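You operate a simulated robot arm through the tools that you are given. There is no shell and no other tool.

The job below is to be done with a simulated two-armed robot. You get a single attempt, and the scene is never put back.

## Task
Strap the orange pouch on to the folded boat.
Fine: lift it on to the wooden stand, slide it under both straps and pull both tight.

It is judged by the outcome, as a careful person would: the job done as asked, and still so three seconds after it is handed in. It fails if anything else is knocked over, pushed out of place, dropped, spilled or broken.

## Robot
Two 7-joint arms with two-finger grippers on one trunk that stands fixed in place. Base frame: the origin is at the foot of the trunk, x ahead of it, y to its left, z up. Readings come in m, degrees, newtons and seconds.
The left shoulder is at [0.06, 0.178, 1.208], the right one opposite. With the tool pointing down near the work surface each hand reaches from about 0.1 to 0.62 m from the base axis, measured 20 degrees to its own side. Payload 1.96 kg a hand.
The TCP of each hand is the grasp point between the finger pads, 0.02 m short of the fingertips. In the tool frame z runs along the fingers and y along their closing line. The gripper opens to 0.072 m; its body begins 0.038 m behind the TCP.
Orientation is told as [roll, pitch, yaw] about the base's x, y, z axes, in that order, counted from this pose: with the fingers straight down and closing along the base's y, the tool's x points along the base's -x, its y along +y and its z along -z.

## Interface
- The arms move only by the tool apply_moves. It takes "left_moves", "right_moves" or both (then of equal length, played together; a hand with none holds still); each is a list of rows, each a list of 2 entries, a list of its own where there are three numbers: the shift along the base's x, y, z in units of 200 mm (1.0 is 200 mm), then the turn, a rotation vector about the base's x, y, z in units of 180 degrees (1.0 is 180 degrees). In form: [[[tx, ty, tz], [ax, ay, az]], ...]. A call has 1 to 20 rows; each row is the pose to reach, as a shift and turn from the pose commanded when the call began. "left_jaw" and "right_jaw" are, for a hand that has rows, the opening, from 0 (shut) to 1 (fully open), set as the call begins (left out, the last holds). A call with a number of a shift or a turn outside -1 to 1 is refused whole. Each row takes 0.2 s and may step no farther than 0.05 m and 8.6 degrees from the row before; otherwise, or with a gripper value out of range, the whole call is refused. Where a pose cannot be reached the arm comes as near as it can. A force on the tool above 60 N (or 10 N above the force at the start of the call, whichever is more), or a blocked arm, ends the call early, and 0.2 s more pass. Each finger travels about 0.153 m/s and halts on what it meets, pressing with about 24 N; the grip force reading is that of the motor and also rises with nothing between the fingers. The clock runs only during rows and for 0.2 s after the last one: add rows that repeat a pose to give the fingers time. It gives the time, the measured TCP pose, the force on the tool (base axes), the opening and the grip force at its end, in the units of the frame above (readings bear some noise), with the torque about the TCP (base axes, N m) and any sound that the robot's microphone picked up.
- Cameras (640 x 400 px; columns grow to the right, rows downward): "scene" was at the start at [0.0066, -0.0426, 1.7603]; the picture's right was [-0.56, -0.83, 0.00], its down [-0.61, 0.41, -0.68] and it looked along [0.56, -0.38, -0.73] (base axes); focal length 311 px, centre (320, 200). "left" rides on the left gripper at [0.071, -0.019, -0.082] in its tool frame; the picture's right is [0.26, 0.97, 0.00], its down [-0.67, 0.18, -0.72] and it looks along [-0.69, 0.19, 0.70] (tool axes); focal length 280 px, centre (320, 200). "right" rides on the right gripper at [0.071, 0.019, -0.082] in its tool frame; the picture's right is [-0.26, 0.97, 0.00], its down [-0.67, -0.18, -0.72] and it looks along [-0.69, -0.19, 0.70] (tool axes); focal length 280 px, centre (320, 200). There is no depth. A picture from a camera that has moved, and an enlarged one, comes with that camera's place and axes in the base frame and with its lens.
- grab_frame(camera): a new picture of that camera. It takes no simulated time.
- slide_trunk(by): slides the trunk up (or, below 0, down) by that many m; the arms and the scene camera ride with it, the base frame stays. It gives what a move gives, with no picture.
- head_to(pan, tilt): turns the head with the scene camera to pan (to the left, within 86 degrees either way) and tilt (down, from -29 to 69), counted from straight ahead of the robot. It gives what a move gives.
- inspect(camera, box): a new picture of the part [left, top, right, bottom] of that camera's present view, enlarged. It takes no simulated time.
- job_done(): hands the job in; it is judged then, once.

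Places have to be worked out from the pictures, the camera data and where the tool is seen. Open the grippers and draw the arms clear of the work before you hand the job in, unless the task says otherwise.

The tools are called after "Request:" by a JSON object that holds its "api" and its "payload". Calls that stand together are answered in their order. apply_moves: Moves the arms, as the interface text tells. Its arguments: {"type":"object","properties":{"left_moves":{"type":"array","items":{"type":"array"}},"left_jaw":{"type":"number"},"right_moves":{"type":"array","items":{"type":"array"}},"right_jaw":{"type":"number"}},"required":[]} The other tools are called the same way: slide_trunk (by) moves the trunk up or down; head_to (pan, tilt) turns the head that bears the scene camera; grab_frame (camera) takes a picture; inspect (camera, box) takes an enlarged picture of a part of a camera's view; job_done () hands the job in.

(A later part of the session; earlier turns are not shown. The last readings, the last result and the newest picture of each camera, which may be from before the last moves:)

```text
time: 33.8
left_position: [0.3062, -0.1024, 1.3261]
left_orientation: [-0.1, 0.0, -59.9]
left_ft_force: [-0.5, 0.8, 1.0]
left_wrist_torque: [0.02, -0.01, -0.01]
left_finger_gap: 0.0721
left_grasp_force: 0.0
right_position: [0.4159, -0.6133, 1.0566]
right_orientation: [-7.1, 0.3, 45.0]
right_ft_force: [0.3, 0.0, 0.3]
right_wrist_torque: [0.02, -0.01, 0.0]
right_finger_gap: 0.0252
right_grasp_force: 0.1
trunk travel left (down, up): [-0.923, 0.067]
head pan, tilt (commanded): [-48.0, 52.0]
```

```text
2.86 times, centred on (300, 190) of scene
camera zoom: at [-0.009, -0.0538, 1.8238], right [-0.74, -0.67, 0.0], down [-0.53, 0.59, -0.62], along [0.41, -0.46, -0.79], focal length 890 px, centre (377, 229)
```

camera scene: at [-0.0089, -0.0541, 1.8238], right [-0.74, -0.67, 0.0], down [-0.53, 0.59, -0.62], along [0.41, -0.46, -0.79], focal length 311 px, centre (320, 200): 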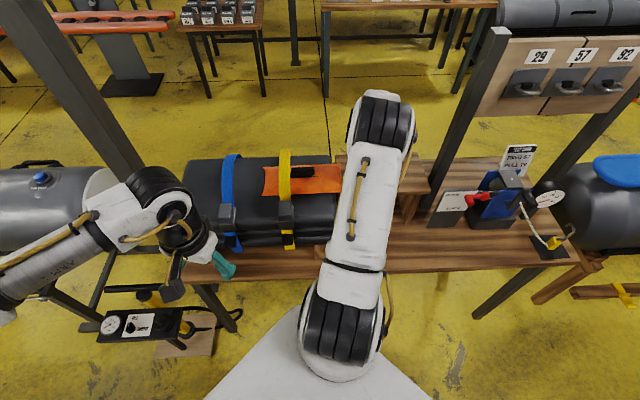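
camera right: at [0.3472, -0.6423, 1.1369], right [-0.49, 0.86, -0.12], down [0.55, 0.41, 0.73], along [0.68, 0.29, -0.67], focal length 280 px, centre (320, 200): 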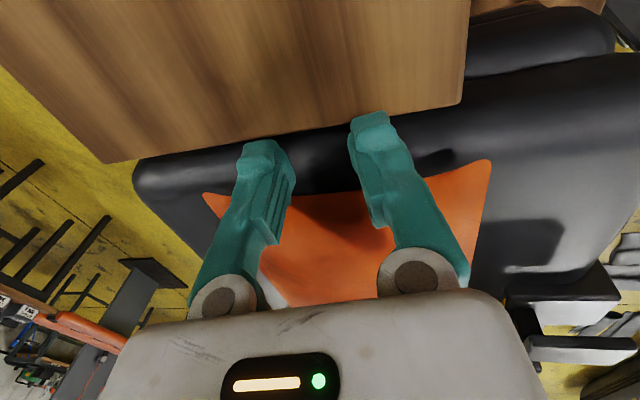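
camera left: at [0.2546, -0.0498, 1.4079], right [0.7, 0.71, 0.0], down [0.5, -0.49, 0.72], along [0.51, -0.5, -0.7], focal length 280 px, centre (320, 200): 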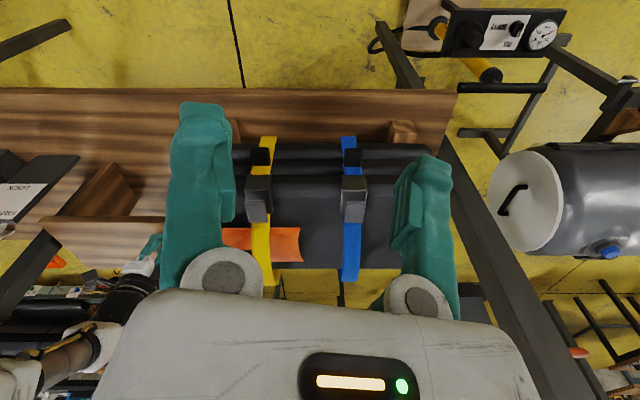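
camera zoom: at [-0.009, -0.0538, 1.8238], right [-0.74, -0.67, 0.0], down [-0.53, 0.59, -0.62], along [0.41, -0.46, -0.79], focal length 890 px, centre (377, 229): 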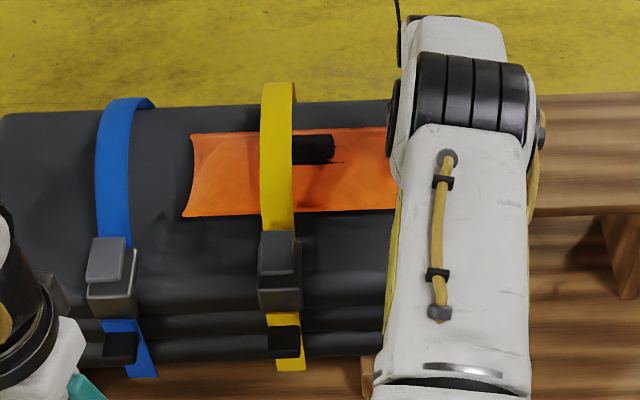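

It moves straight, with almost no force; the handle is starting under the yellow strap. I'll push another 5.5 cm.

Request:
{"api": "apply_moves", "payload": {"right_moves": [[[0.05, 0.05, 0], [0, 0, 0]], [[0.09, 0.09, 0], [0, 0, 0]], [[0.13, 0.13, 0], [0, 0, 0]], [[0.17, 0.17, 0], [0, 0, 0]], [[0.195, 0.195, 0], [0, 0, 0]], [[0.195, 0.195, 0], [0, 0, 0]]]}}

Request:
{"api": "grab_frame", "payload": {"camera": "right"}}

Request:
{"api": "inspect", "payload": {"camera": "left", "box": [200, 180, 380, 300]}}

Request:
{"api": "inspect", "payload": {"camera": "scene", "box": [200, 120, 400, 260]}}

```text
time: 35.2
left_position: [0.3069, -0.1026, 1.3262]
left_orientation: [-0.2, 0.0, -60.0]
left_ft_force: [0.2, -0.5, -0.1]
left_wrist_torque: [-0.02, 0.01, 0.0]
left_finger_gap: 0.0722
left_grasp_force: 0.1
right_position: [0.456, -0.5746, 1.0565]
right_orientation: [-7.0, 0.3, 45.0]
right_ft_force: [-0.9, -1.3, 0.5]
right_wrist_torque: [0.03, 0.0, 0.01]
right_finger_gap: 0.0252
right_grasp_force: 0.1
trunk travel left (down, up): [-0.923, 0.067]
head pan, tilt (commanded): [-48.0, 52.0]
```

```text
taken
camera right: at [0.3857, -0.6032, 1.1361], right [-0.49, 0.86, -0.12], down [0.55, 0.41, 0.73], along [0.68, 0.29, -0.67], focal length 280 px, centre (320, 200)
```

right: 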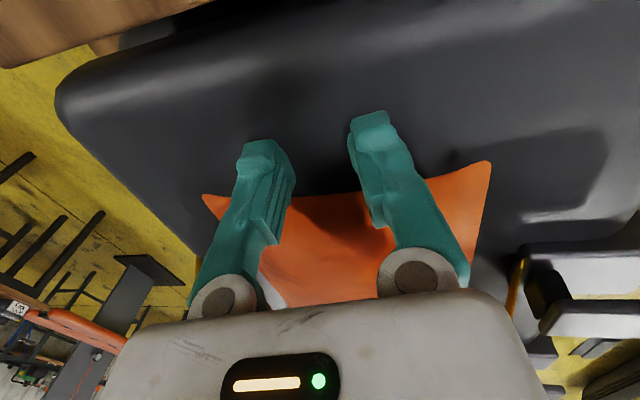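

```text
3.33 times, centred on (290, 240) of left
camera zoom: at [0.2544, -0.0498, 1.408], right [0.7, 0.71, 0.0], down [0.5, -0.49, 0.72], along [0.51, -0.5, -0.7], focal length 935 px, centre (420, 67)
```

zoom: 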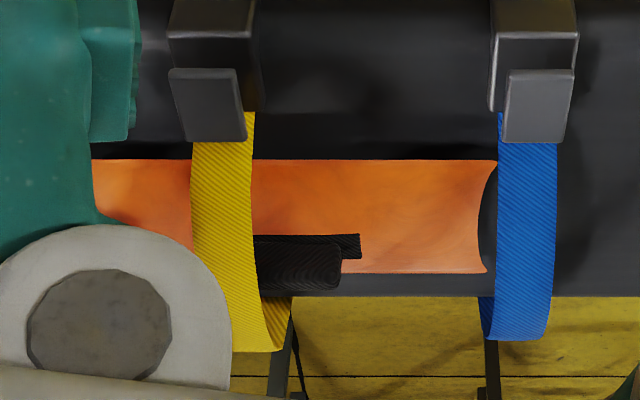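

```text
2.86 times, centred on (300, 190) of scene
camera zoom: at [-0.0089, -0.0537, 1.8238], right [-0.74, -0.67, 0.0], down [-0.53, 0.59, -0.62], along [0.41, -0.46, -0.79], focal length 890 px, centre (377, 229)
```

zoom: 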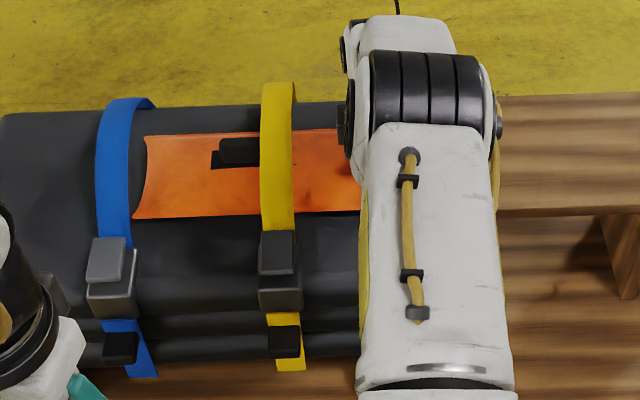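

The handle passed under the yellow strap and the leading end is reaching the blue one. I'll push 3.5 cm more and check the clearance between my hand and the yellow strap.

Request:
{"api": "apply_moves", "payload": {"right_moves": [[[0.04, 0.04, 0], [0, 0, 0]], [[0.075, 0.075, 0], [0, 0, 0]], [[0.105, 0.105, 0], [0, 0, 0]], [[0.125, 0.125, 0], [0, 0, 0]], [[0.125, 0.125, 0], [0, 0, 0]]]}}

Request:
{"api": "grab_frame", "payload": {"camera": "right"}}

Request:
{"api": "inspect", "payload": {"camera": "left", "box": [200, 180, 380, 300]}}

Request:
{"api": "inspect", "payload": {"camera": "scene", "box": [200, 120, 400, 260]}}

```text
time: 36.4
left_position: [0.3059, -0.103, 1.3266]
left_orientation: [0.1, 0.0, -59.9]
left_ft_force: [-0.6, -0.7, -0.3]
left_wrist_torque: [0.0, -0.02, 0.03]
left_finger_gap: 0.0719
left_grasp_force: 0.1
right_position: [0.4797, -0.5493, 1.0576]
right_orientation: [-7.2, 0.3, 45.0]
right_ft_force: [-0.5, -1.6, 0.7]
right_wrist_torque: [0.01, 0.01, 0.0]
right_finger_gap: 0.025
right_grasp_force: 0.2
trunk travel left (down, up): [-0.923, 0.067]
head pan, tilt (commanded): [-48.0, 52.0]
```

```text
taken
camera right: at [0.4105, -0.5795, 1.1365], right [-0.49, 0.86, -0.12], down [0.55, 0.41, 0.73], along [0.68, 0.29, -0.67], focal length 280 px, centre (320, 200)
```

right: 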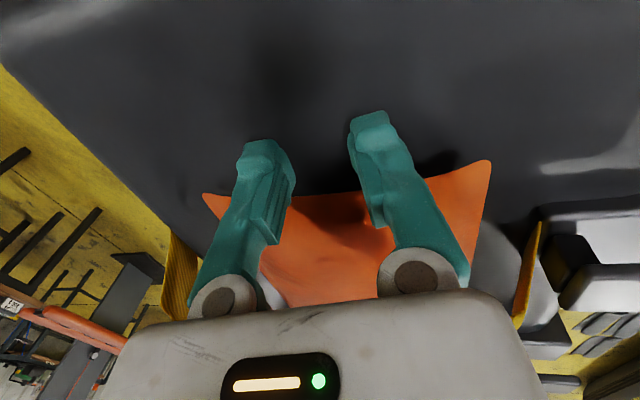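

```text
3.33 times, centred on (290, 240) of left
camera zoom: at [0.2542, -0.05, 1.408], right [0.7, 0.71, 0.0], down [0.5, -0.49, 0.72], along [0.51, -0.5, -0.7], focal length 935 px, centre (420, 67)
```

zoom: 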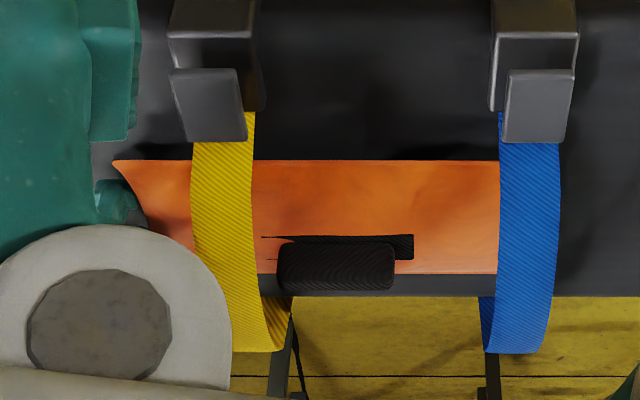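

```text
2.86 times, centred on (300, 190) of scene
camera zoom: at [-0.0092, -0.0538, 1.8238], right [-0.74, -0.67, 0.0], down [-0.53, 0.59, -0.62], along [0.41, -0.46, -0.79], focal length 890 px, centre (377, 229)
```

zoom: 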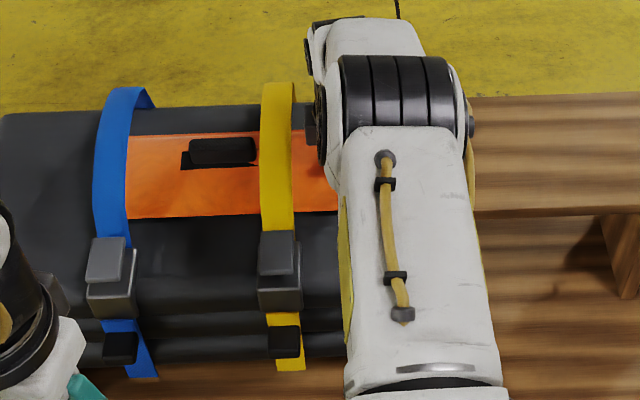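

The leading end is now under the blue strap; the pouch spans roughly u' -0.04…0.23 versus straps at 0.03 and 0.205. I'll push 2.2 cm more to centre it.

Request:
{"api": "apply_moves", "payload": {"right_moves": [[[0.03, 0.03, 0], [0, 0, 0]], [[0.055, 0.055, 0], [0, 0, 0]], [[0.078, 0.078, 0], [0, 0, 0]], [[0.078, 0.078, 0], [0, 0, 0]]]}}

Request:
{"api": "grab_frame", "payload": {"camera": "right"}}

Request:
{"api": "inspect", "payload": {"camera": "left", "box": [200, 180, 380, 300]}}

Request:
{"api": "inspect", "payload": {"camera": "scene", "box": [200, 120, 400, 260]}}

```text
time: 37.4
left_position: [0.3063, -0.102, 1.3269]
left_orientation: [0.0, 0.1, -59.9]
left_ft_force: [0.1, 0.5, 1.1]
left_wrist_torque: [0.0, 0.0, 0.02]
left_finger_gap: 0.0719
left_grasp_force: 0.2
right_position: [0.4949, -0.5347, 1.0564]
right_orientation: [-7.1, 0.2, 45.0]
right_ft_force: [-0.8, -0.9, -0.2]
right_wrist_torque: [0.01, 0.0, -0.05]
right_finger_gap: 0.0251
right_grasp_force: 0.0
trunk travel left (down, up): [-0.923, 0.067]
head pan, tilt (commanded): [-48.0, 52.0]
```

```text
taken
camera right: at [0.4262, -0.5636, 1.1364], right [-0.49, 0.86, -0.12], down [0.55, 0.41, 0.73], along [0.68, 0.29, -0.67], focal length 280 px, centre (320, 200)
```

right: 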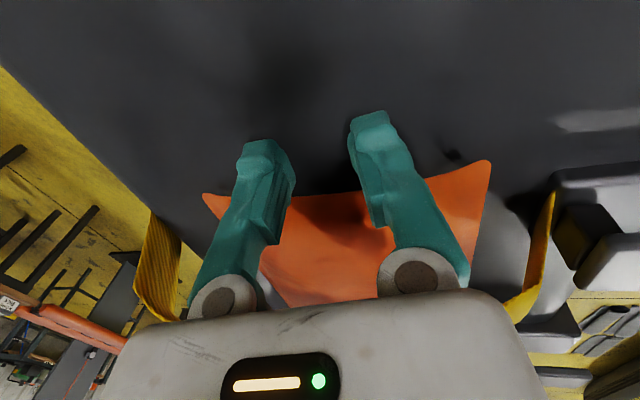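

```text
3.33 times, centred on (290, 240) of left
camera zoom: at [0.2544, -0.0499, 1.408], right [0.7, 0.71, 0.0], down [0.5, -0.49, 0.72], along [0.51, -0.5, -0.7], focal length 935 px, centre (420, 67)
```

zoom: 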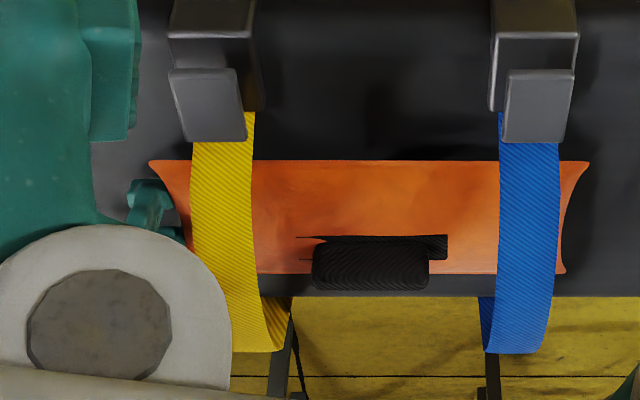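

```text
2.86 times, centred on (300, 190) of scene
camera zoom: at [-0.009, -0.0538, 1.8238], right [-0.74, -0.67, 0.0], down [-0.53, 0.59, -0.62], along [0.41, -0.46, -0.79], focal length 890 px, centre (377, 229)
```

zoom: 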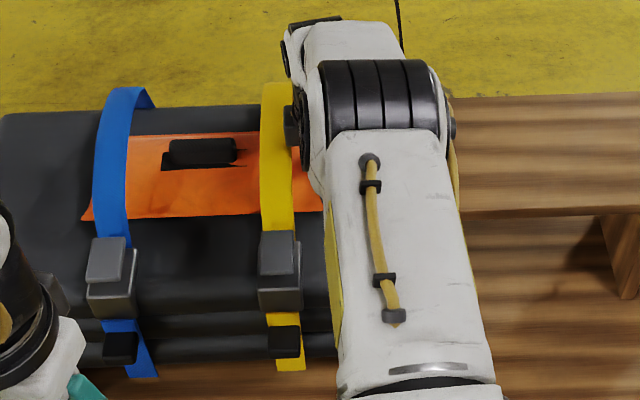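

The pouch now lies under both straps with about 3 cm sticking out at each end. I'll back the fingers off, raise the right hand, and then look at the tails and buckles from the front.

Request:
{"api": "apply_moves", "payload": {"right_moves": [[[-0.07, -0.07, 0], [0, 0, 0]], [[-0.15, -0.15, 0.03], [0, 0, 0]], [[-0.2, -0.2, 0.15], [-0.01, -0.01, 0]], [[-0.22, -0.2, 0.35], [-0.02, -0.02, 0]], [[-0.27, -0.15, 0.5], [-0.03, -0.03, 0]], [[-0.37, -0.05, 0.6], [-0.03, -0.03, 0]]]}}

Request:
{"api": "inspect", "payload": {"camera": "scene", "box": [180, 120, 380, 260]}}

Request:
{"api": "grab_frame", "payload": {"camera": "right"}}

```text
time: 38.8
left_position: [0.3053, -0.101, 1.3269]
left_orientation: [0.1, 0.0, -60.0]
left_ft_force: [0.0, 0.1, -0.4]
left_wrist_torque: [-0.04, 0.02, 0.01]
left_finger_gap: 0.0721
left_grasp_force: 0.0
right_position: [0.4196, -0.5454, 1.1803]
right_orientation: [-14.8, 0.3, 45.0]
right_ft_force: [0.3, -0.2, 0.5]
right_wrist_torque: [0.02, -0.02, -0.03]
right_finger_gap: 0.0252
right_grasp_force: 0.1
trunk travel left (down, up): [-0.923, 0.067]
head pan, tilt (commanded): [-48.0, 52.0]
```

```text
2.86 times, centred on (280, 190) of scene
camera zoom: at [-0.0104, -0.0519, 1.8238], right [-0.74, -0.67, 0.0], down [-0.53, 0.59, -0.62], along [0.41, -0.46, -0.79], focal length 890 px, centre (434, 229)
```

zoom: 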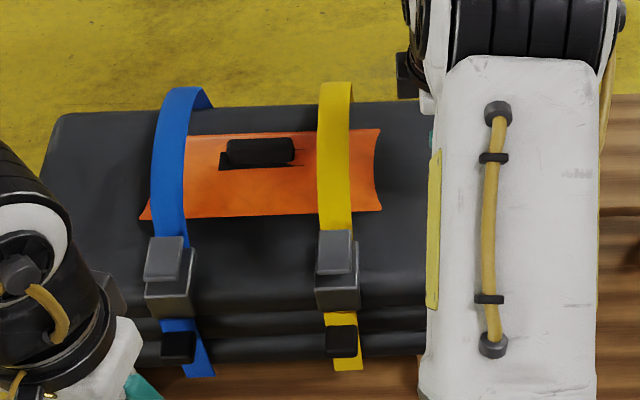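

```text
taken
camera right: at [0.3424, -0.5669, 1.2544], right [-0.48, 0.84, -0.25], down [0.48, 0.48, 0.73], along [0.74, 0.23, -0.63], focal length 280 px, centre (320, 200)
```

right: 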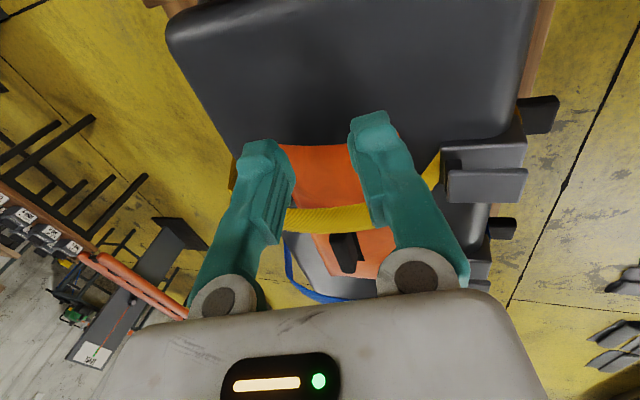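

The pouch is well under both straps. From here the black tabs stick out of the boat's front below each buckle; I'll enlarge them.

Request:
{"api": "inspect", "payload": {"camera": "right", "box": [430, 70, 590, 290]}}

Request:
{"api": "inspect", "payload": {"camera": "scene", "box": [210, 190, 310, 260]}}

Request:
{"api": "inspect", "payload": {"camera": "left", "box": [230, 110, 390, 220]}}

```text
1.82 times, centred on (510, 180) of right
camera zoom: at [0.3424, -0.5669, 1.2544], right [-0.48, 0.84, -0.25], down [0.48, 0.48, 0.73], along [0.74, 0.23, -0.63], focal length 510 px, centre (-26, 236)
```

zoom: 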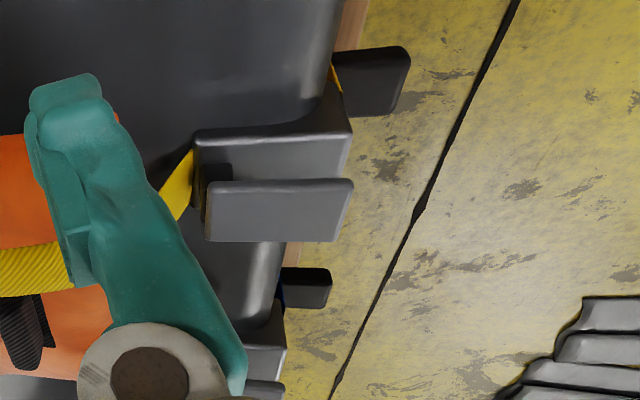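

```text
5.71 times, centred on (260, 225) of scene
camera zoom: at [-0.0104, -0.0519, 1.8238], right [-0.74, -0.67, 0.0], down [-0.53, 0.59, -0.62], along [0.41, -0.46, -0.79], focal length 1780 px, centre (663, 57)
```

zoom: 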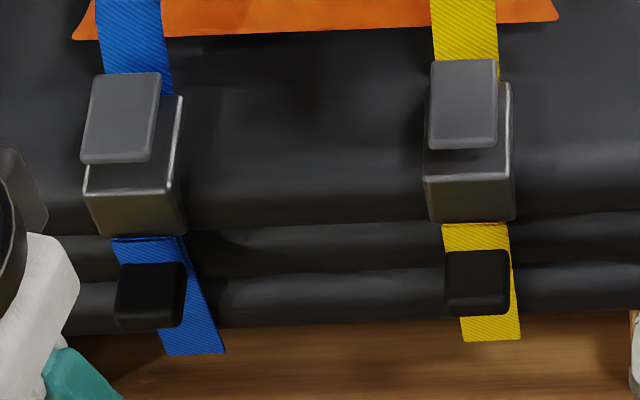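

```text
3.64 times, centred on (310, 165) of left
camera zoom: at [0.2534, -0.0485, 1.4082], right [0.7, 0.71, 0.0], down [0.5, -0.49, 0.72], along [0.51, -0.5, -0.7], focal length 1020 px, centre (356, 327)
```

zoom: 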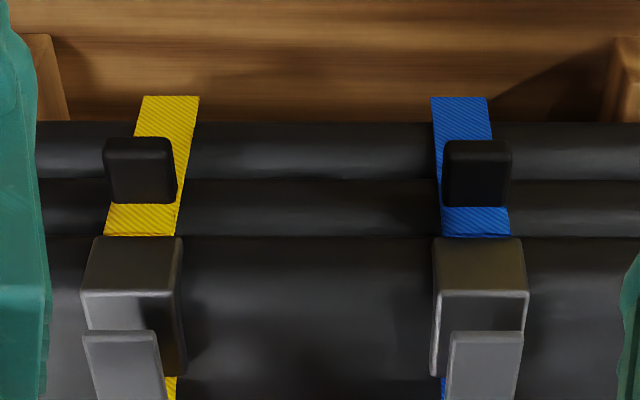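

The tabs protrude ≈3–4 cm toward me at z≈0.965, v≈0.543: yellow at u'≈0.03, blue at u'≈0.209. I'll first move the left hand out to the left so its camera watches the tails from the side and leaves room for the right arm.

Request:
{"api": "apply_moves", "payload": {"left_moves": [[[0.06, 0.16, -0.08], [0, 0, -0.033]], [[0.13, 0.33, -0.18], [0, 0, -0.067]], [[0.2, 0.5, -0.3], [0, 0, -0.1]], [[0.27, 0.67, -0.42], [0, 0, -0.133]], [[0.335, 0.825, -0.53], [0, 0, -0.167]], [[0.335, 0.825, -0.53], [0, 0, -0.167]]]}}

Request:
{"api": "grab_frame", "payload": {"camera": "left"}}

Request:
{"api": "grab_frame", "payload": {"camera": "scene"}}

```text
time: 40.2
left_position: [0.3185, 0.0072, 1.2668]
left_orientation: [0.7, 0.7, -86.2]
left_ft_force: [-0.3, 0.1, 0.4]
left_wrist_torque: [-0.03, 0.03, -0.04]
left_finger_gap: 0.072
left_grasp_force: 0.0
left hand out of reach, approached as far as the arm can: row 4, 5, 6
right_position: [0.4202, -0.5434, 1.1816]
right_orientation: [-14.9, 0.5, 44.8]
right_ft_force: [-0.4, -0.2, 0.3]
right_wrist_torque: [-0.02, 0.02, 0.01]
right_finger_gap: 0.0253
right_grasp_force: 0.1
trunk travel left (down, up): [-0.923, 0.067]
head pan, tilt (commanded): [-48.0, 52.0]
```

```text
taken
camera left: at [0.2951, 0.0758, 1.3491], right [0.95, 0.32, 0.02], down [0.22, -0.67, 0.71], along [0.24, -0.67, -0.7], focal length 280 px, centre (320, 200)
```

left: 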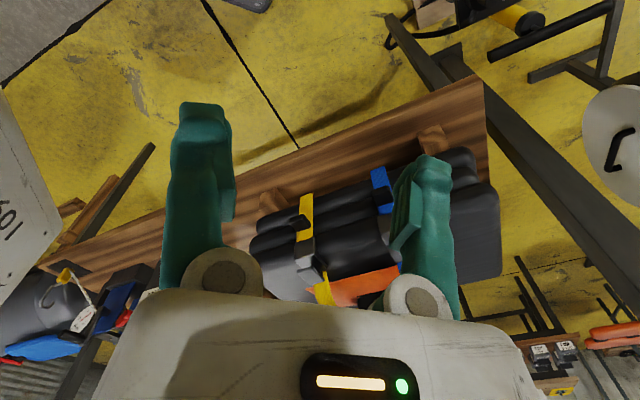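

```text
taken
camera scene: at [-0.01, -0.0487, 1.824], right [-0.74, -0.67, 0.0], down [-0.53, 0.58, -0.62], along [0.41, -0.46, -0.79], focal length 311 px, centre (320, 200)
```

scene: 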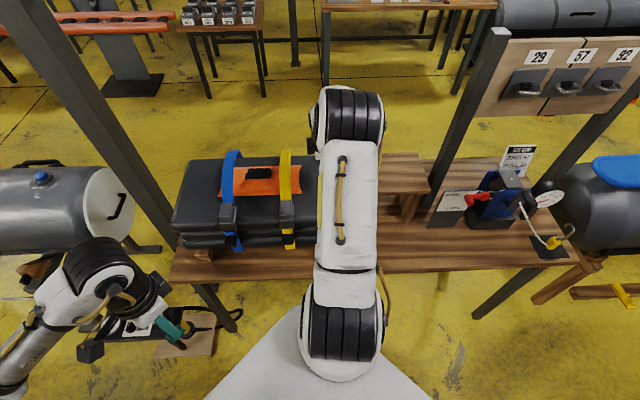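

The left hand stopped a bit short but sees the tails and is out of the way. Now I'll draw the right hand back in front of the boat above everything, removing its tilt, before turning it to face the tabs.

Request:
{"api": "apply_moves", "payload": {"right_moves": [[[-0.11, 0.16, 0.05], [0, 0, 0]], [[-0.22, 0.32, 0.05], [0.01, 0.01, 0]], [[-0.33, 0.48, 0.05], [0.02, 0.02, 0]], [[-0.44, 0.64, 0.03], [0.035, 0.035, 0]], [[-0.55, 0.8, 0], [0.05, 0.05, 0]], [[-0.672, 0.955, 0], [0.0585, 0.0585, 0]], [[-0.672, 0.955, 0], [0.0585, 0.0585, 0]]]}}

Request:
{"api": "grab_frame", "payload": {"camera": "scene"}}

Request:
{"api": "grab_frame", "payload": {"camera": "right"}}

```text
time: 41.8
left_position: [0.3205, 0.0024, 1.2671]
left_orientation: [0.8, 0.9, -86.2]
left_ft_force: [-0.7, -0.7, -0.2]
left_wrist_torque: [-0.01, 0.01, 0.04]
left_finger_gap: 0.0722
left_grasp_force: 0.1
right_position: [0.286, -0.354, 1.178]
right_orientation: [0.3, 0.2, 45.0]
right_ft_force: [0.2, 0.3, 0.1]
right_wrist_torque: [0.01, 0.0, -0.03]
right_finger_gap: 0.0251
right_grasp_force: 0.1
trunk travel left (down, up): [-0.923, 0.067]
head pan, tilt (commanded): [-48.0, 52.0]
```

```text
taken
camera scene: at [-0.0087, -0.0542, 1.8238], right [-0.74, -0.67, 0.0], down [-0.53, 0.59, -0.62], along [0.41, -0.46, -0.79], focal length 311 px, centre (320, 200)
```

scene: 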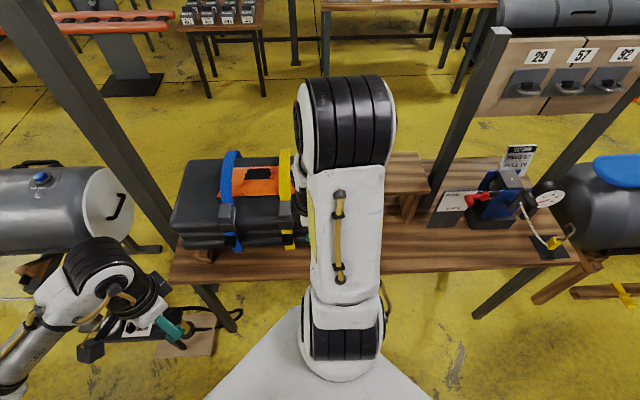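

```text
taken
camera right: at [0.2233, -0.3907, 1.2602], right [-0.5, 0.87, 0.0], down [0.61, 0.35, 0.71], along [0.62, 0.35, -0.7], focal length 280 px, centre (320, 200)
```

right: 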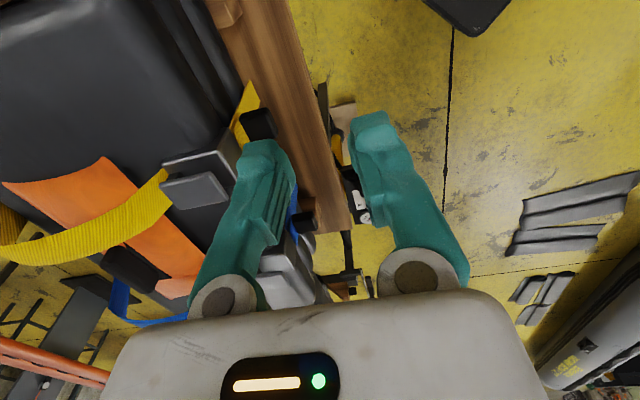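

The right hand is at u'=-0.048, v=0.453, in front of the boat. I'll turn it 90° to yaw -45° (closing along the boat's length) while moving in line with the yellow tab.

Request:
{"api": "apply_moves", "payload": {"right_moves": [[[0.02, 0.03, 0], [0, 0, -0.0455]], [[0.04, 0.06, 0], [0, 0, -0.091]], [[0.06, 0.09, 0], [0, 0, -0.1365]], [[0.08, 0.12, 0], [0, 0, -0.182]], [[0.1, 0.15, 0], [0, 0, -0.2275]], [[0.12, 0.18, 0], [0, 0, -0.273]], [[0.14, 0.21, 0], [0, 0, -0.3185]], [[0.16, 0.24, 0], [0, 0, -0.364]], [[0.18, 0.27, 0], [0, 0, -0.4095]], [[0.21, 0.3, 0], [0, 0, -0.455]], [[0.232, 0.32, 0], [0, 0, -0.5]], [[0.232, 0.32, 0], [0, 0, -0.5]]]}}

Request:
{"api": "grab_frame", "payload": {"camera": "right"}}

Request:
{"api": "grab_frame", "payload": {"camera": "scene"}}

```text
time: 44.4
left_position: [0.3192, 0.0032, 1.2664]
left_orientation: [0.9, 0.8, -86.2]
left_ft_force: [1.4, -0.4, -0.2]
left_wrist_torque: [0.0, -0.03, 0.0]
left_finger_gap: 0.0721
left_grasp_force: 0.1
right_position: [0.3345, -0.289, 1.1789]
right_orientation: [0.2, 0.2, -45.1]
right_ft_force: [-0.7, 0.6, -0.4]
right_wrist_torque: [0.02, -0.03, 0.01]
right_finger_gap: 0.0252
right_grasp_force: 0.1
trunk travel left (down, up): [-0.923, 0.067]
head pan, tilt (commanded): [-48.0, 52.0]
```

```text
taken
camera right: at [0.2989, -0.2258, 1.2602], right [0.87, 0.5, 0.0], down [0.35, -0.61, 0.71], along [0.35, -0.62, -0.7], focal length 280 px, centre (320, 200)
```

right: 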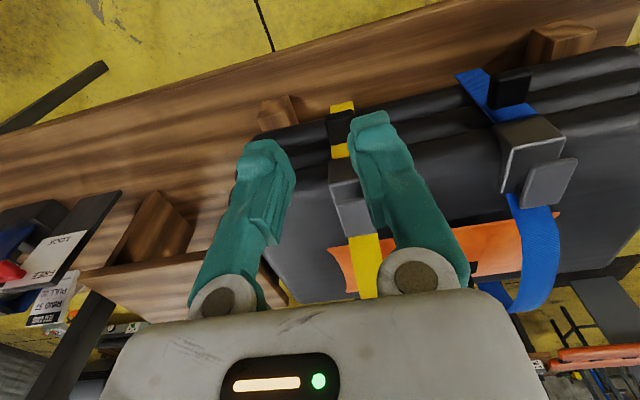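

```text
taken
camera scene: at [-0.0089, -0.0536, 1.8238], right [-0.74, -0.67, 0.0], down [-0.53, 0.59, -0.62], along [0.41, -0.46, -0.79], focal length 311 px, centre (320, 200)
```

scene: 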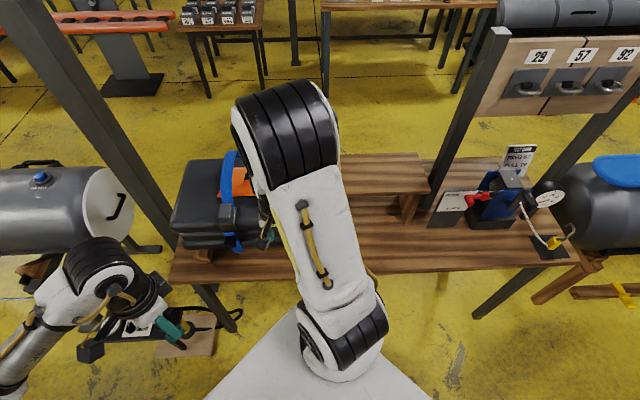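

This view shows both tails well. I'll enlarge the yellow and blue tails.

Request:
{"api": "inspect", "payload": {"camera": "right", "box": [270, 60, 430, 220]}}

Request:
{"api": "inspect", "payload": {"camera": "right", "box": [430, 40, 620, 240]}}

Request:
{"api": "inspect", "payload": {"camera": "left", "box": [240, 150, 440, 310]}}

```text
2.50 times, centred on (350, 140) of right
camera zoom: at [0.2989, -0.2258, 1.2602], right [0.87, 0.5, 0.0], down [0.35, -0.61, 0.71], along [0.35, -0.62, -0.7], focal length 701 px, centre (245, 350)
```

zoom: 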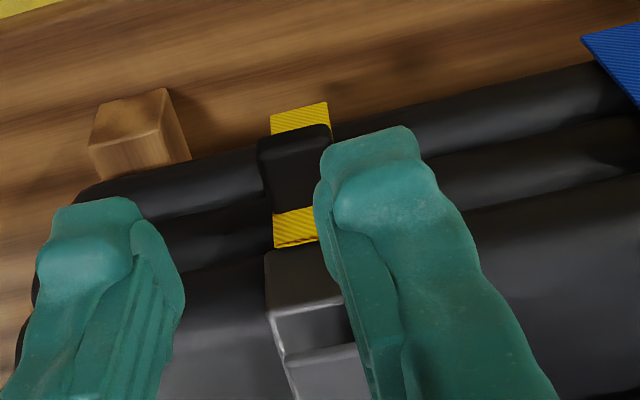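

```text
2.00 times, centred on (525, 140) of right
camera zoom: at [0.2989, -0.2258, 1.2602], right [0.87, 0.5, 0.0], down [0.35, -0.61, 0.71], along [0.35, -0.62, -0.7], focal length 561 px, centre (-90, 320)
```

zoom: 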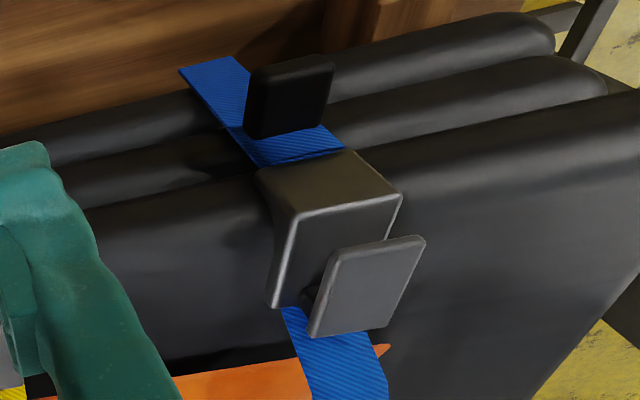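

```text
2.50 times, centred on (340, 230) of left
camera zoom: at [0.2959, 0.0721, 1.3491], right [0.95, 0.32, 0.02], down [0.22, -0.67, 0.71], along [0.24, -0.66, -0.71], focal length 701 px, centre (270, 125)
```

zoom: 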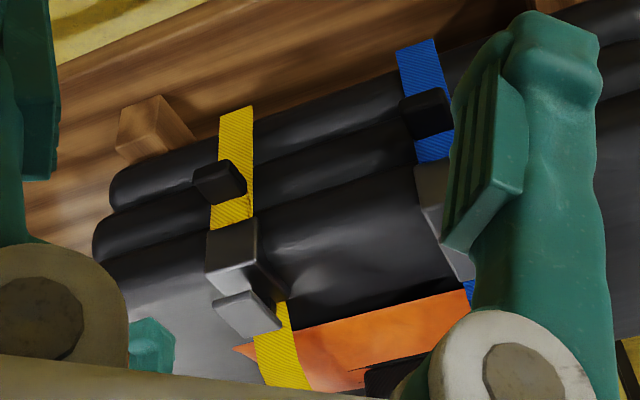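

The yellow tab is at about u'=0.028, v=0.55, z≈0.957. I'll open the jaws, tilt the hand 35° (fingers pointing forward and down) and go to a point 8 cm short of the tab.

Request:
{"api": "apply_moves", "payload": {"right_moves": [[[0.03, -0.04, -0.15], [-0.0275, -0.0275, 0]], [[0.07, -0.08, -0.3], [-0.055, -0.055, 0]], [[0.11, -0.125, -0.46], [-0.0825, -0.0825, 0]], [[0.15, -0.17, -0.62], [-0.11, -0.11, 0]], [[0.191, -0.219, -0.777], [-0.1375, -0.1375, 0]], [[0.191, -0.219, -0.777], [-0.1375, -0.1375, 0]]], "right_jaw": 1}}

Request:
{"api": "grab_frame", "payload": {"camera": "right"}}

Request:
{"api": "grab_frame", "payload": {"camera": "left"}}

Request:
{"api": "grab_frame", "payload": {"camera": "scene"}}

```text
time: 45.8
left_position: [0.3192, 0.0033, 1.2658]
left_orientation: [0.8, 0.9, -86.1]
left_ft_force: [-0.3, 0.0, -1.0]
left_wrist_torque: [-0.01, -0.04, 0.0]
left_finger_gap: 0.0717
left_grasp_force: 0.1
right_position: [0.37, -0.3323, 1.0237]
right_orientation: [0.1, -34.7, -45.1]
right_ft_force: [-0.1, -0.4, 0.0]
right_wrist_torque: [0.01, 0.0, 0.0]
right_finger_gap: 0.072
right_grasp_force: 0.1
trunk travel left (down, up): [-0.923, 0.067]
head pan, tilt (commanded): [-48.0, 52.0]
```

```text
taken
camera right: at [0.3105, -0.2452, 1.0502], right [0.83, 0.53, 0.15], down [-0.03, -0.23, 0.97], along [0.55, -0.81, -0.18], focal length 280 px, centre (320, 200)
```

right: 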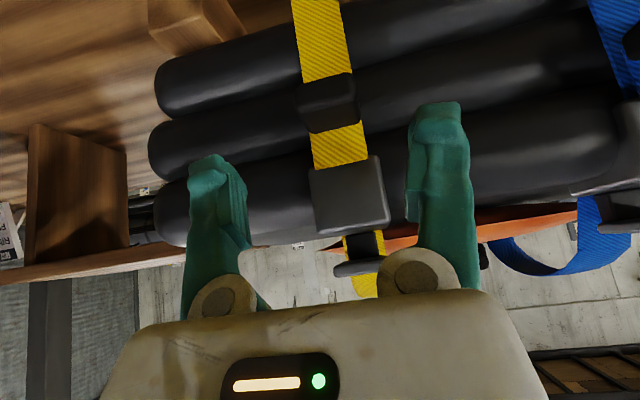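

```text
taken
camera left: at [0.2954, 0.0725, 1.3492], right [0.95, 0.32, 0.02], down [0.22, -0.67, 0.71], along [0.24, -0.67, -0.71], focal length 280 px, centre (320, 200)
```

left: 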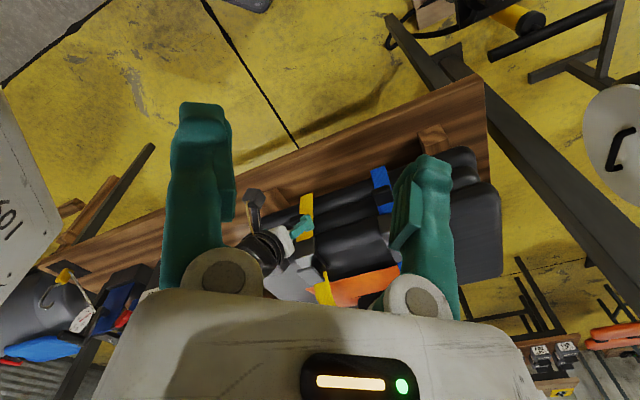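

```text
taken
camera scene: at [-0.0096, -0.053, 1.8239], right [-0.74, -0.67, 0.0], down [-0.53, 0.59, -0.62], along [0.41, -0.46, -0.79], focal length 311 px, centre (320, 200)
```

scene: 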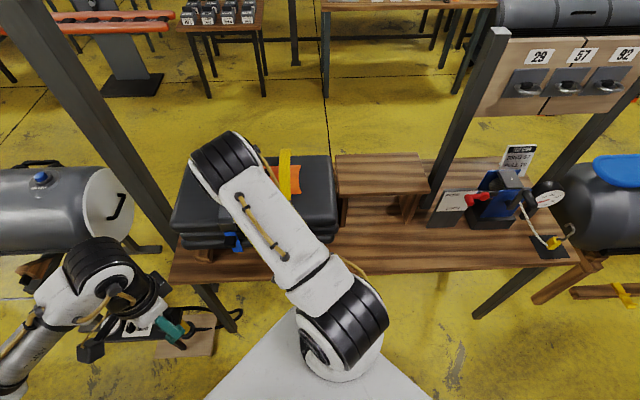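

Now a clear front view: the tail runs from the buckle down, with the tab on it. I'll enlarge it.

Request:
{"api": "inspect", "payload": {"camera": "right", "box": [260, 0, 420, 240]}}

Request:
{"api": "inspect", "payload": {"camera": "right", "box": [280, 60, 390, 150]}}

Request:
{"api": "inspect", "payload": {"camera": "right", "box": [540, 0, 640, 100]}}

```text
1.67 times, centred on (340, 120) of right
camera zoom: at [0.3105, -0.2452, 1.0502], right [0.83, 0.53, 0.15], down [-0.03, -0.23, 0.97], along [0.55, -0.81, -0.18], focal length 467 px, centre (287, 333)
```

zoom: 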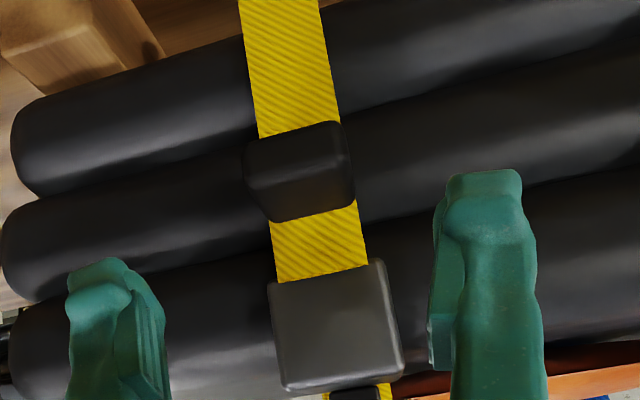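

```text
4.44 times, centred on (335, 105) of right
camera zoom: at [0.3105, -0.2452, 1.0502], right [0.83, 0.53, 0.15], down [-0.03, -0.23, 0.97], along [0.55, -0.81, -0.18], focal length 1246 px, centre (253, 622)
```

zoom: 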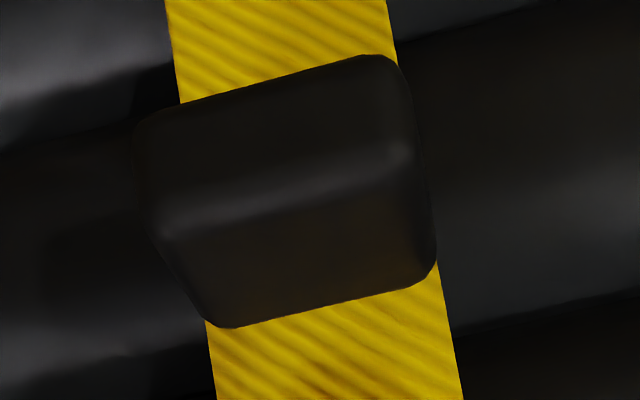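

```text
4.00 times, centred on (590, 50) of right
camera zoom: at [0.3105, -0.2452, 1.0502], right [0.83, 0.53, 0.15], down [-0.03, -0.23, 0.97], along [0.55, -0.81, -0.18], focal length 1122 px, centre (-760, 800)
```

zoom: 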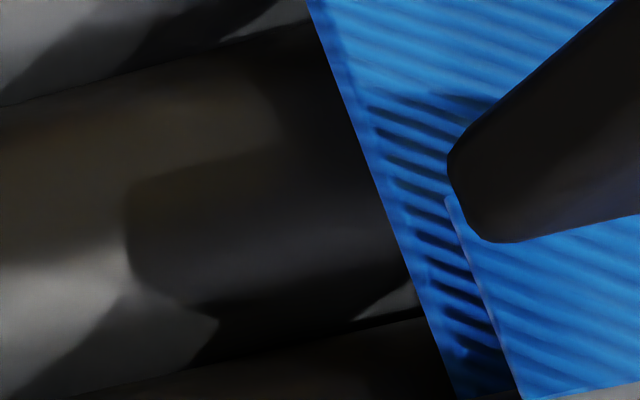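

The close-up shows two layers: the fixed strap behind, and a short free tail from the buckle ending in the black tab. I'll move the open fingers down along the tool axis to straddle the yellow tab.

Request:
{"api": "apply_moves", "payload": {"right_moves": [[[0.06, -0.057, -0.1], [0, 0, 0]], [[0.12, -0.115, -0.2], [0, 0, 0]], [[0.186, -0.177, -0.313], [0, 0, 0]], [[0.186, -0.177, -0.313], [0, 0, 0]]]}}

Request:
{"api": "grab_frame", "payload": {"camera": "right"}}

Request:
{"api": "inspect", "payload": {"camera": "left", "box": [230, 160, 430, 310]}}

```text
time: 46.8
left_position: [0.3198, 0.0048, 1.2657]
left_orientation: [0.8, 0.9, -86.2]
left_ft_force: [-0.4, -0.1, -0.8]
left_wrist_torque: [0.01, -0.01, -0.03]
left_finger_gap: 0.0719
left_grasp_force: 0.0
right_position: [0.4079, -0.3684, 0.961]
right_orientation: [0.1, -34.7, -45.0]
right_ft_force: [0.7, 0.0, -0.2]
right_wrist_torque: [-0.01, 0.0, -0.01]
right_finger_gap: 0.0719
right_grasp_force: 0.1
trunk travel left (down, up): [-0.923, 0.067]
head pan, tilt (commanded): [-48.0, 52.0]
```

```text
taken
camera right: at [0.3485, -0.2807, 0.9871], right [0.83, 0.53, 0.15], down [-0.03, -0.23, 0.97], along [0.55, -0.81, -0.18], focal length 280 px, centre (320, 200)
```

right: 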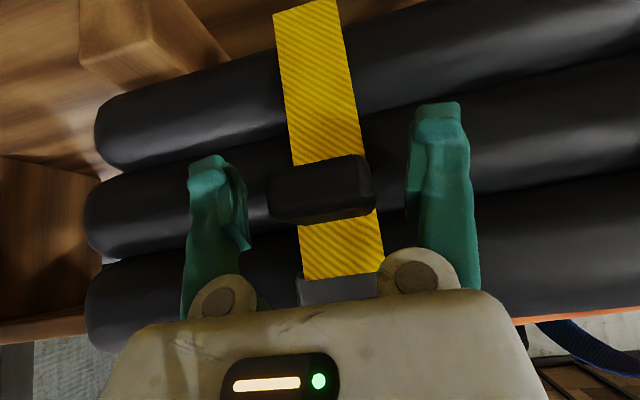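

```text
2.67 times, centred on (330, 235) of left
camera zoom: at [0.2961, 0.0724, 1.3491], right [0.95, 0.32, 0.02], down [0.22, -0.67, 0.71], along [0.24, -0.67, -0.71], focal length 748 px, centre (293, 107)
```

zoom: 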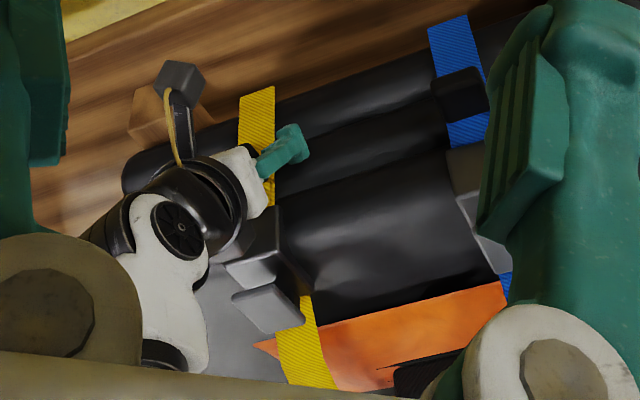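

The tab sits right between the pads. I'll close on it.

Request:
{"api": "apply_moves", "payload": {"right_moves": [[[0, 0, 0], [0, 0, 0]], [[0, 0, 0], [0, 0, 0]], [[0, 0, 0], [0, 0, 0]]], "right_jaw": 0}}

Request:
{"api": "grab_frame", "payload": {"camera": "right"}}

```text
time: 47.6
left_position: [0.3216, 0.0049, 1.2661]
left_orientation: [0.7, 0.8, -86.3]
left_ft_force: [0.3, 0.0, -0.6]
left_wrist_torque: [0.03, -0.03, 0.01]
left_finger_gap: 0.0721
left_grasp_force: 0.1
right_position: [0.4098, -0.3675, 0.9599]
right_orientation: [0.1, -34.7, -44.8]
right_ft_force: [3.6, 5.1, -1.8]
right_wrist_torque: [0.05, -0.13, 0.21]
right_finger_gap: 0.032
right_grasp_force: 39.9
trunk travel left (down, up): [-0.923, 0.067]
head pan, tilt (commanded): [-48.0, 52.0]
```

```text
taken
camera right: at [0.3494, -0.2796, 0.9872], right [0.83, 0.53, 0.15], down [-0.03, -0.23, 0.97], along [0.55, -0.81, -0.18], focal length 280 px, centre (320, 200)
```

right: 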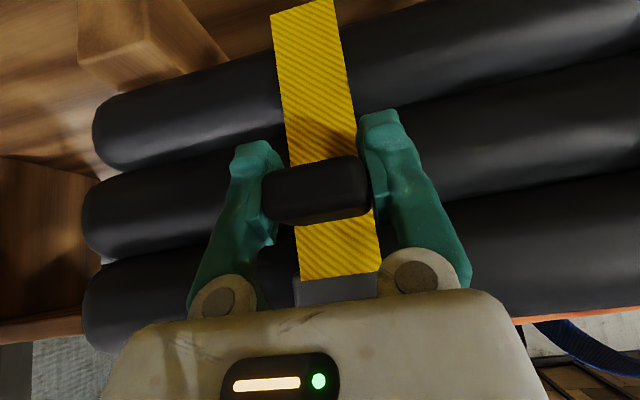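

The tab is held (32 mm gap). I'll pull gently straight down by 1.5 cm and see whether the tail runs.

Request:
{"api": "apply_moves", "payload": {"right_moves": [[[0, 0, -0.025], [0, 0, 0]], [[0, 0, -0.05], [0, 0, 0]], [[0, 0, -0.075], [0, 0, 0]], [[0, 0, -0.075], [0, 0, 0]]]}}

Request:
{"api": "grab_frame", "payload": {"camera": "right"}}

Request:
{"api": "inspect", "payload": {"camera": "left", "box": [230, 160, 430, 310]}}

Request:
{"api": "inspect", "payload": {"camera": "scene", "box": [160, 120, 360, 260]}}

```text
time: 48.6
left_position: [0.3218, 0.0051, 1.2662]
left_orientation: [0.8, 0.9, -86.2]
left_ft_force: [-0.4, -0.9, -0.5]
left_wrist_torque: [0.02, -0.02, -0.03]
left_finger_gap: 0.0717
left_grasp_force: 0.0
right_position: [0.409, -0.3674, 0.9457]
right_orientation: [0.1, -34.7, -45.1]
right_ft_force: [5.4, 4.8, 1.8]
right_wrist_torque: [-0.12, -0.07, 0.21]
right_finger_gap: 0.0319
right_grasp_force: 39.9
trunk travel left (down, up): [-0.923, 0.067]
head pan, tilt (commanded): [-48.0, 52.0]
```

```text
taken
camera right: at [0.3495, -0.2795, 0.9718], right [0.83, 0.53, 0.15], down [-0.03, -0.23, 0.97], along [0.55, -0.81, -0.18], focal length 280 px, centre (320, 200)
```

right: 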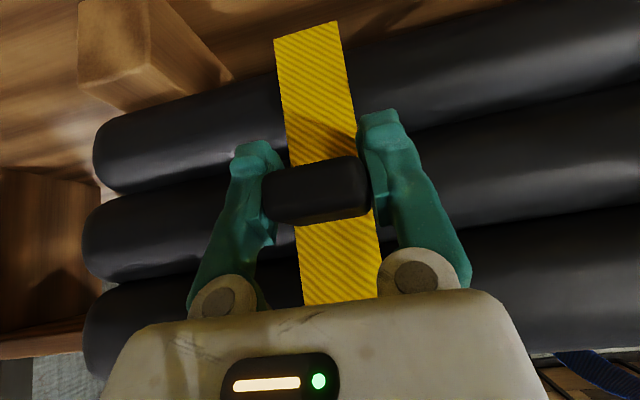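

```text
2.67 times, centred on (330, 235) of left
camera zoom: at [0.2968, 0.0732, 1.3489], right [0.95, 0.32, 0.02], down [0.22, -0.67, 0.71], along [0.24, -0.67, -0.71], focal length 748 px, centre (293, 107)
```

zoom: 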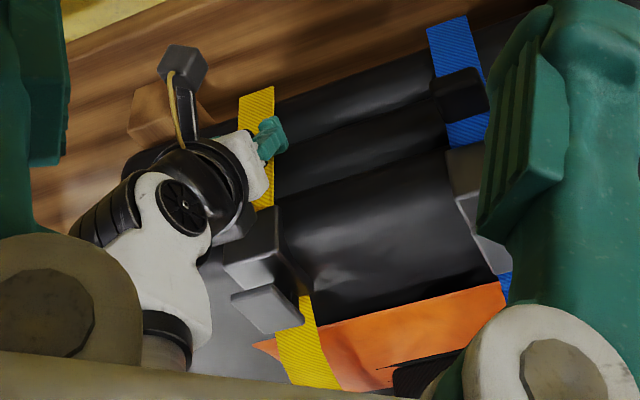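

```text
2.86 times, centred on (260, 190) of scene
camera zoom: at [-0.0078, -0.0522, 1.8239], right [-0.74, -0.67, 0.0], down [-0.53, 0.59, -0.62], along [0.41, -0.46, -0.79], focal length 890 px, centre (491, 229)
```

zoom: 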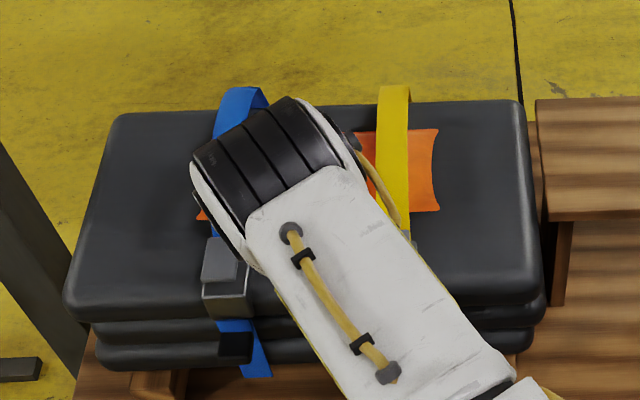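

The tail runs with the hand at very low force. I'll continue 2 cm further down and watch the arch of the yellow strap.

Request:
{"api": "apply_moves", "payload": {"right_moves": [[[0, 0, -0.035], [0, 0, 0]], [[0, 0, -0.07], [0, 0, 0]], [[0, 0, -0.1], [0, 0, 0]], [[0, 0, -0.1], [0, 0, 0]]]}}

Request:
{"api": "grab_frame", "payload": {"camera": "right"}}

Request:
{"api": "inspect", "payload": {"camera": "left", "box": [230, 160, 430, 310]}}

Request:
{"api": "inspect", "payload": {"camera": "scene", "box": [160, 120, 360, 260]}}

```text
time: 49.6
left_position: [0.3203, 0.0062, 1.2665]
left_orientation: [0.8, 0.8, -86.1]
left_ft_force: [-0.4, -1.0, 1.2]
left_wrist_torque: [0.03, 0.01, -0.04]
left_finger_gap: 0.0719
left_grasp_force: 0.1
right_position: [0.4094, -0.3676, 0.9244]
right_orientation: [0.1, -34.7, -44.8]
right_ft_force: [2.7, 6.7, 0.9]
right_wrist_torque: [0.0, 0.01, 0.03]
right_finger_gap: 0.0319
right_grasp_force: 40.0
trunk travel left (down, up): [-0.923, 0.067]
head pan, tilt (commanded): [-48.0, 52.0]
```

```text
taken
camera right: at [0.3495, -0.2795, 0.9514], right [0.83, 0.53, 0.15], down [-0.03, -0.23, 0.97], along [0.55, -0.81, -0.18], focal length 280 px, centre (320, 200)
```

right: 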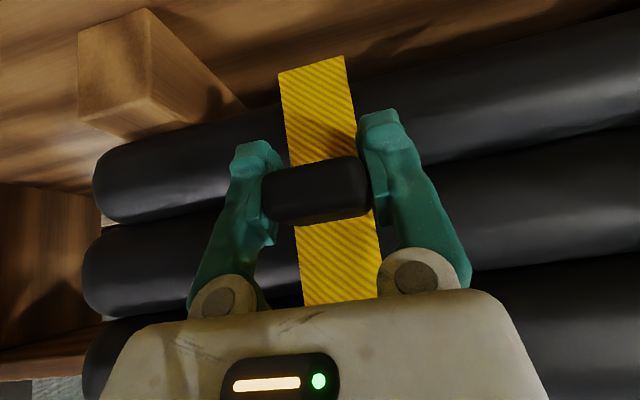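

```text
2.67 times, centred on (330, 235) of left
camera zoom: at [0.2966, 0.0734, 1.3489], right [0.95, 0.32, 0.02], down [0.22, -0.67, 0.71], along [0.24, -0.67, -0.71], focal length 748 px, centre (293, 107)
```

zoom: 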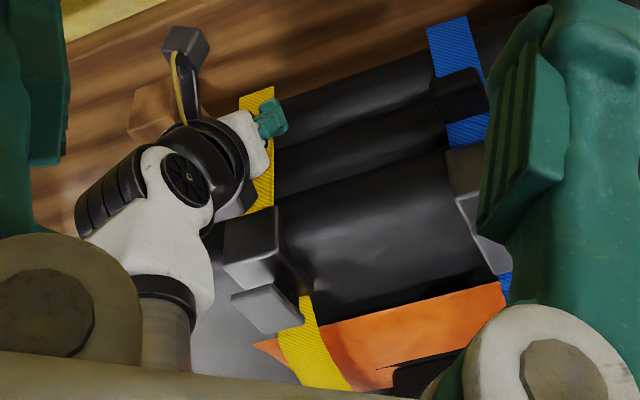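

```text
2.86 times, centred on (260, 190) of scene
camera zoom: at [-0.008, -0.0518, 1.8239], right [-0.74, -0.67, 0.0], down [-0.53, 0.59, -0.62], along [0.41, -0.46, -0.79], focal length 890 px, centre (491, 229)
```

zoom: 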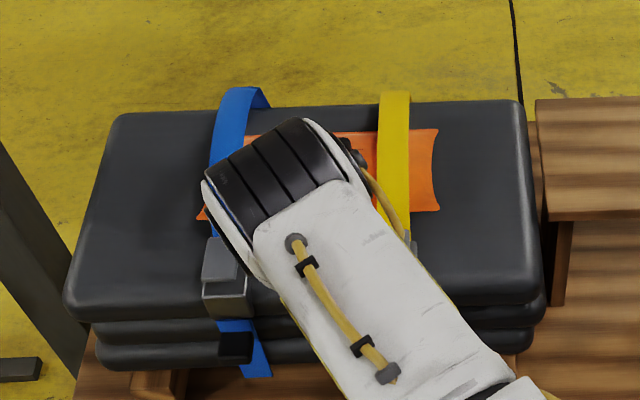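

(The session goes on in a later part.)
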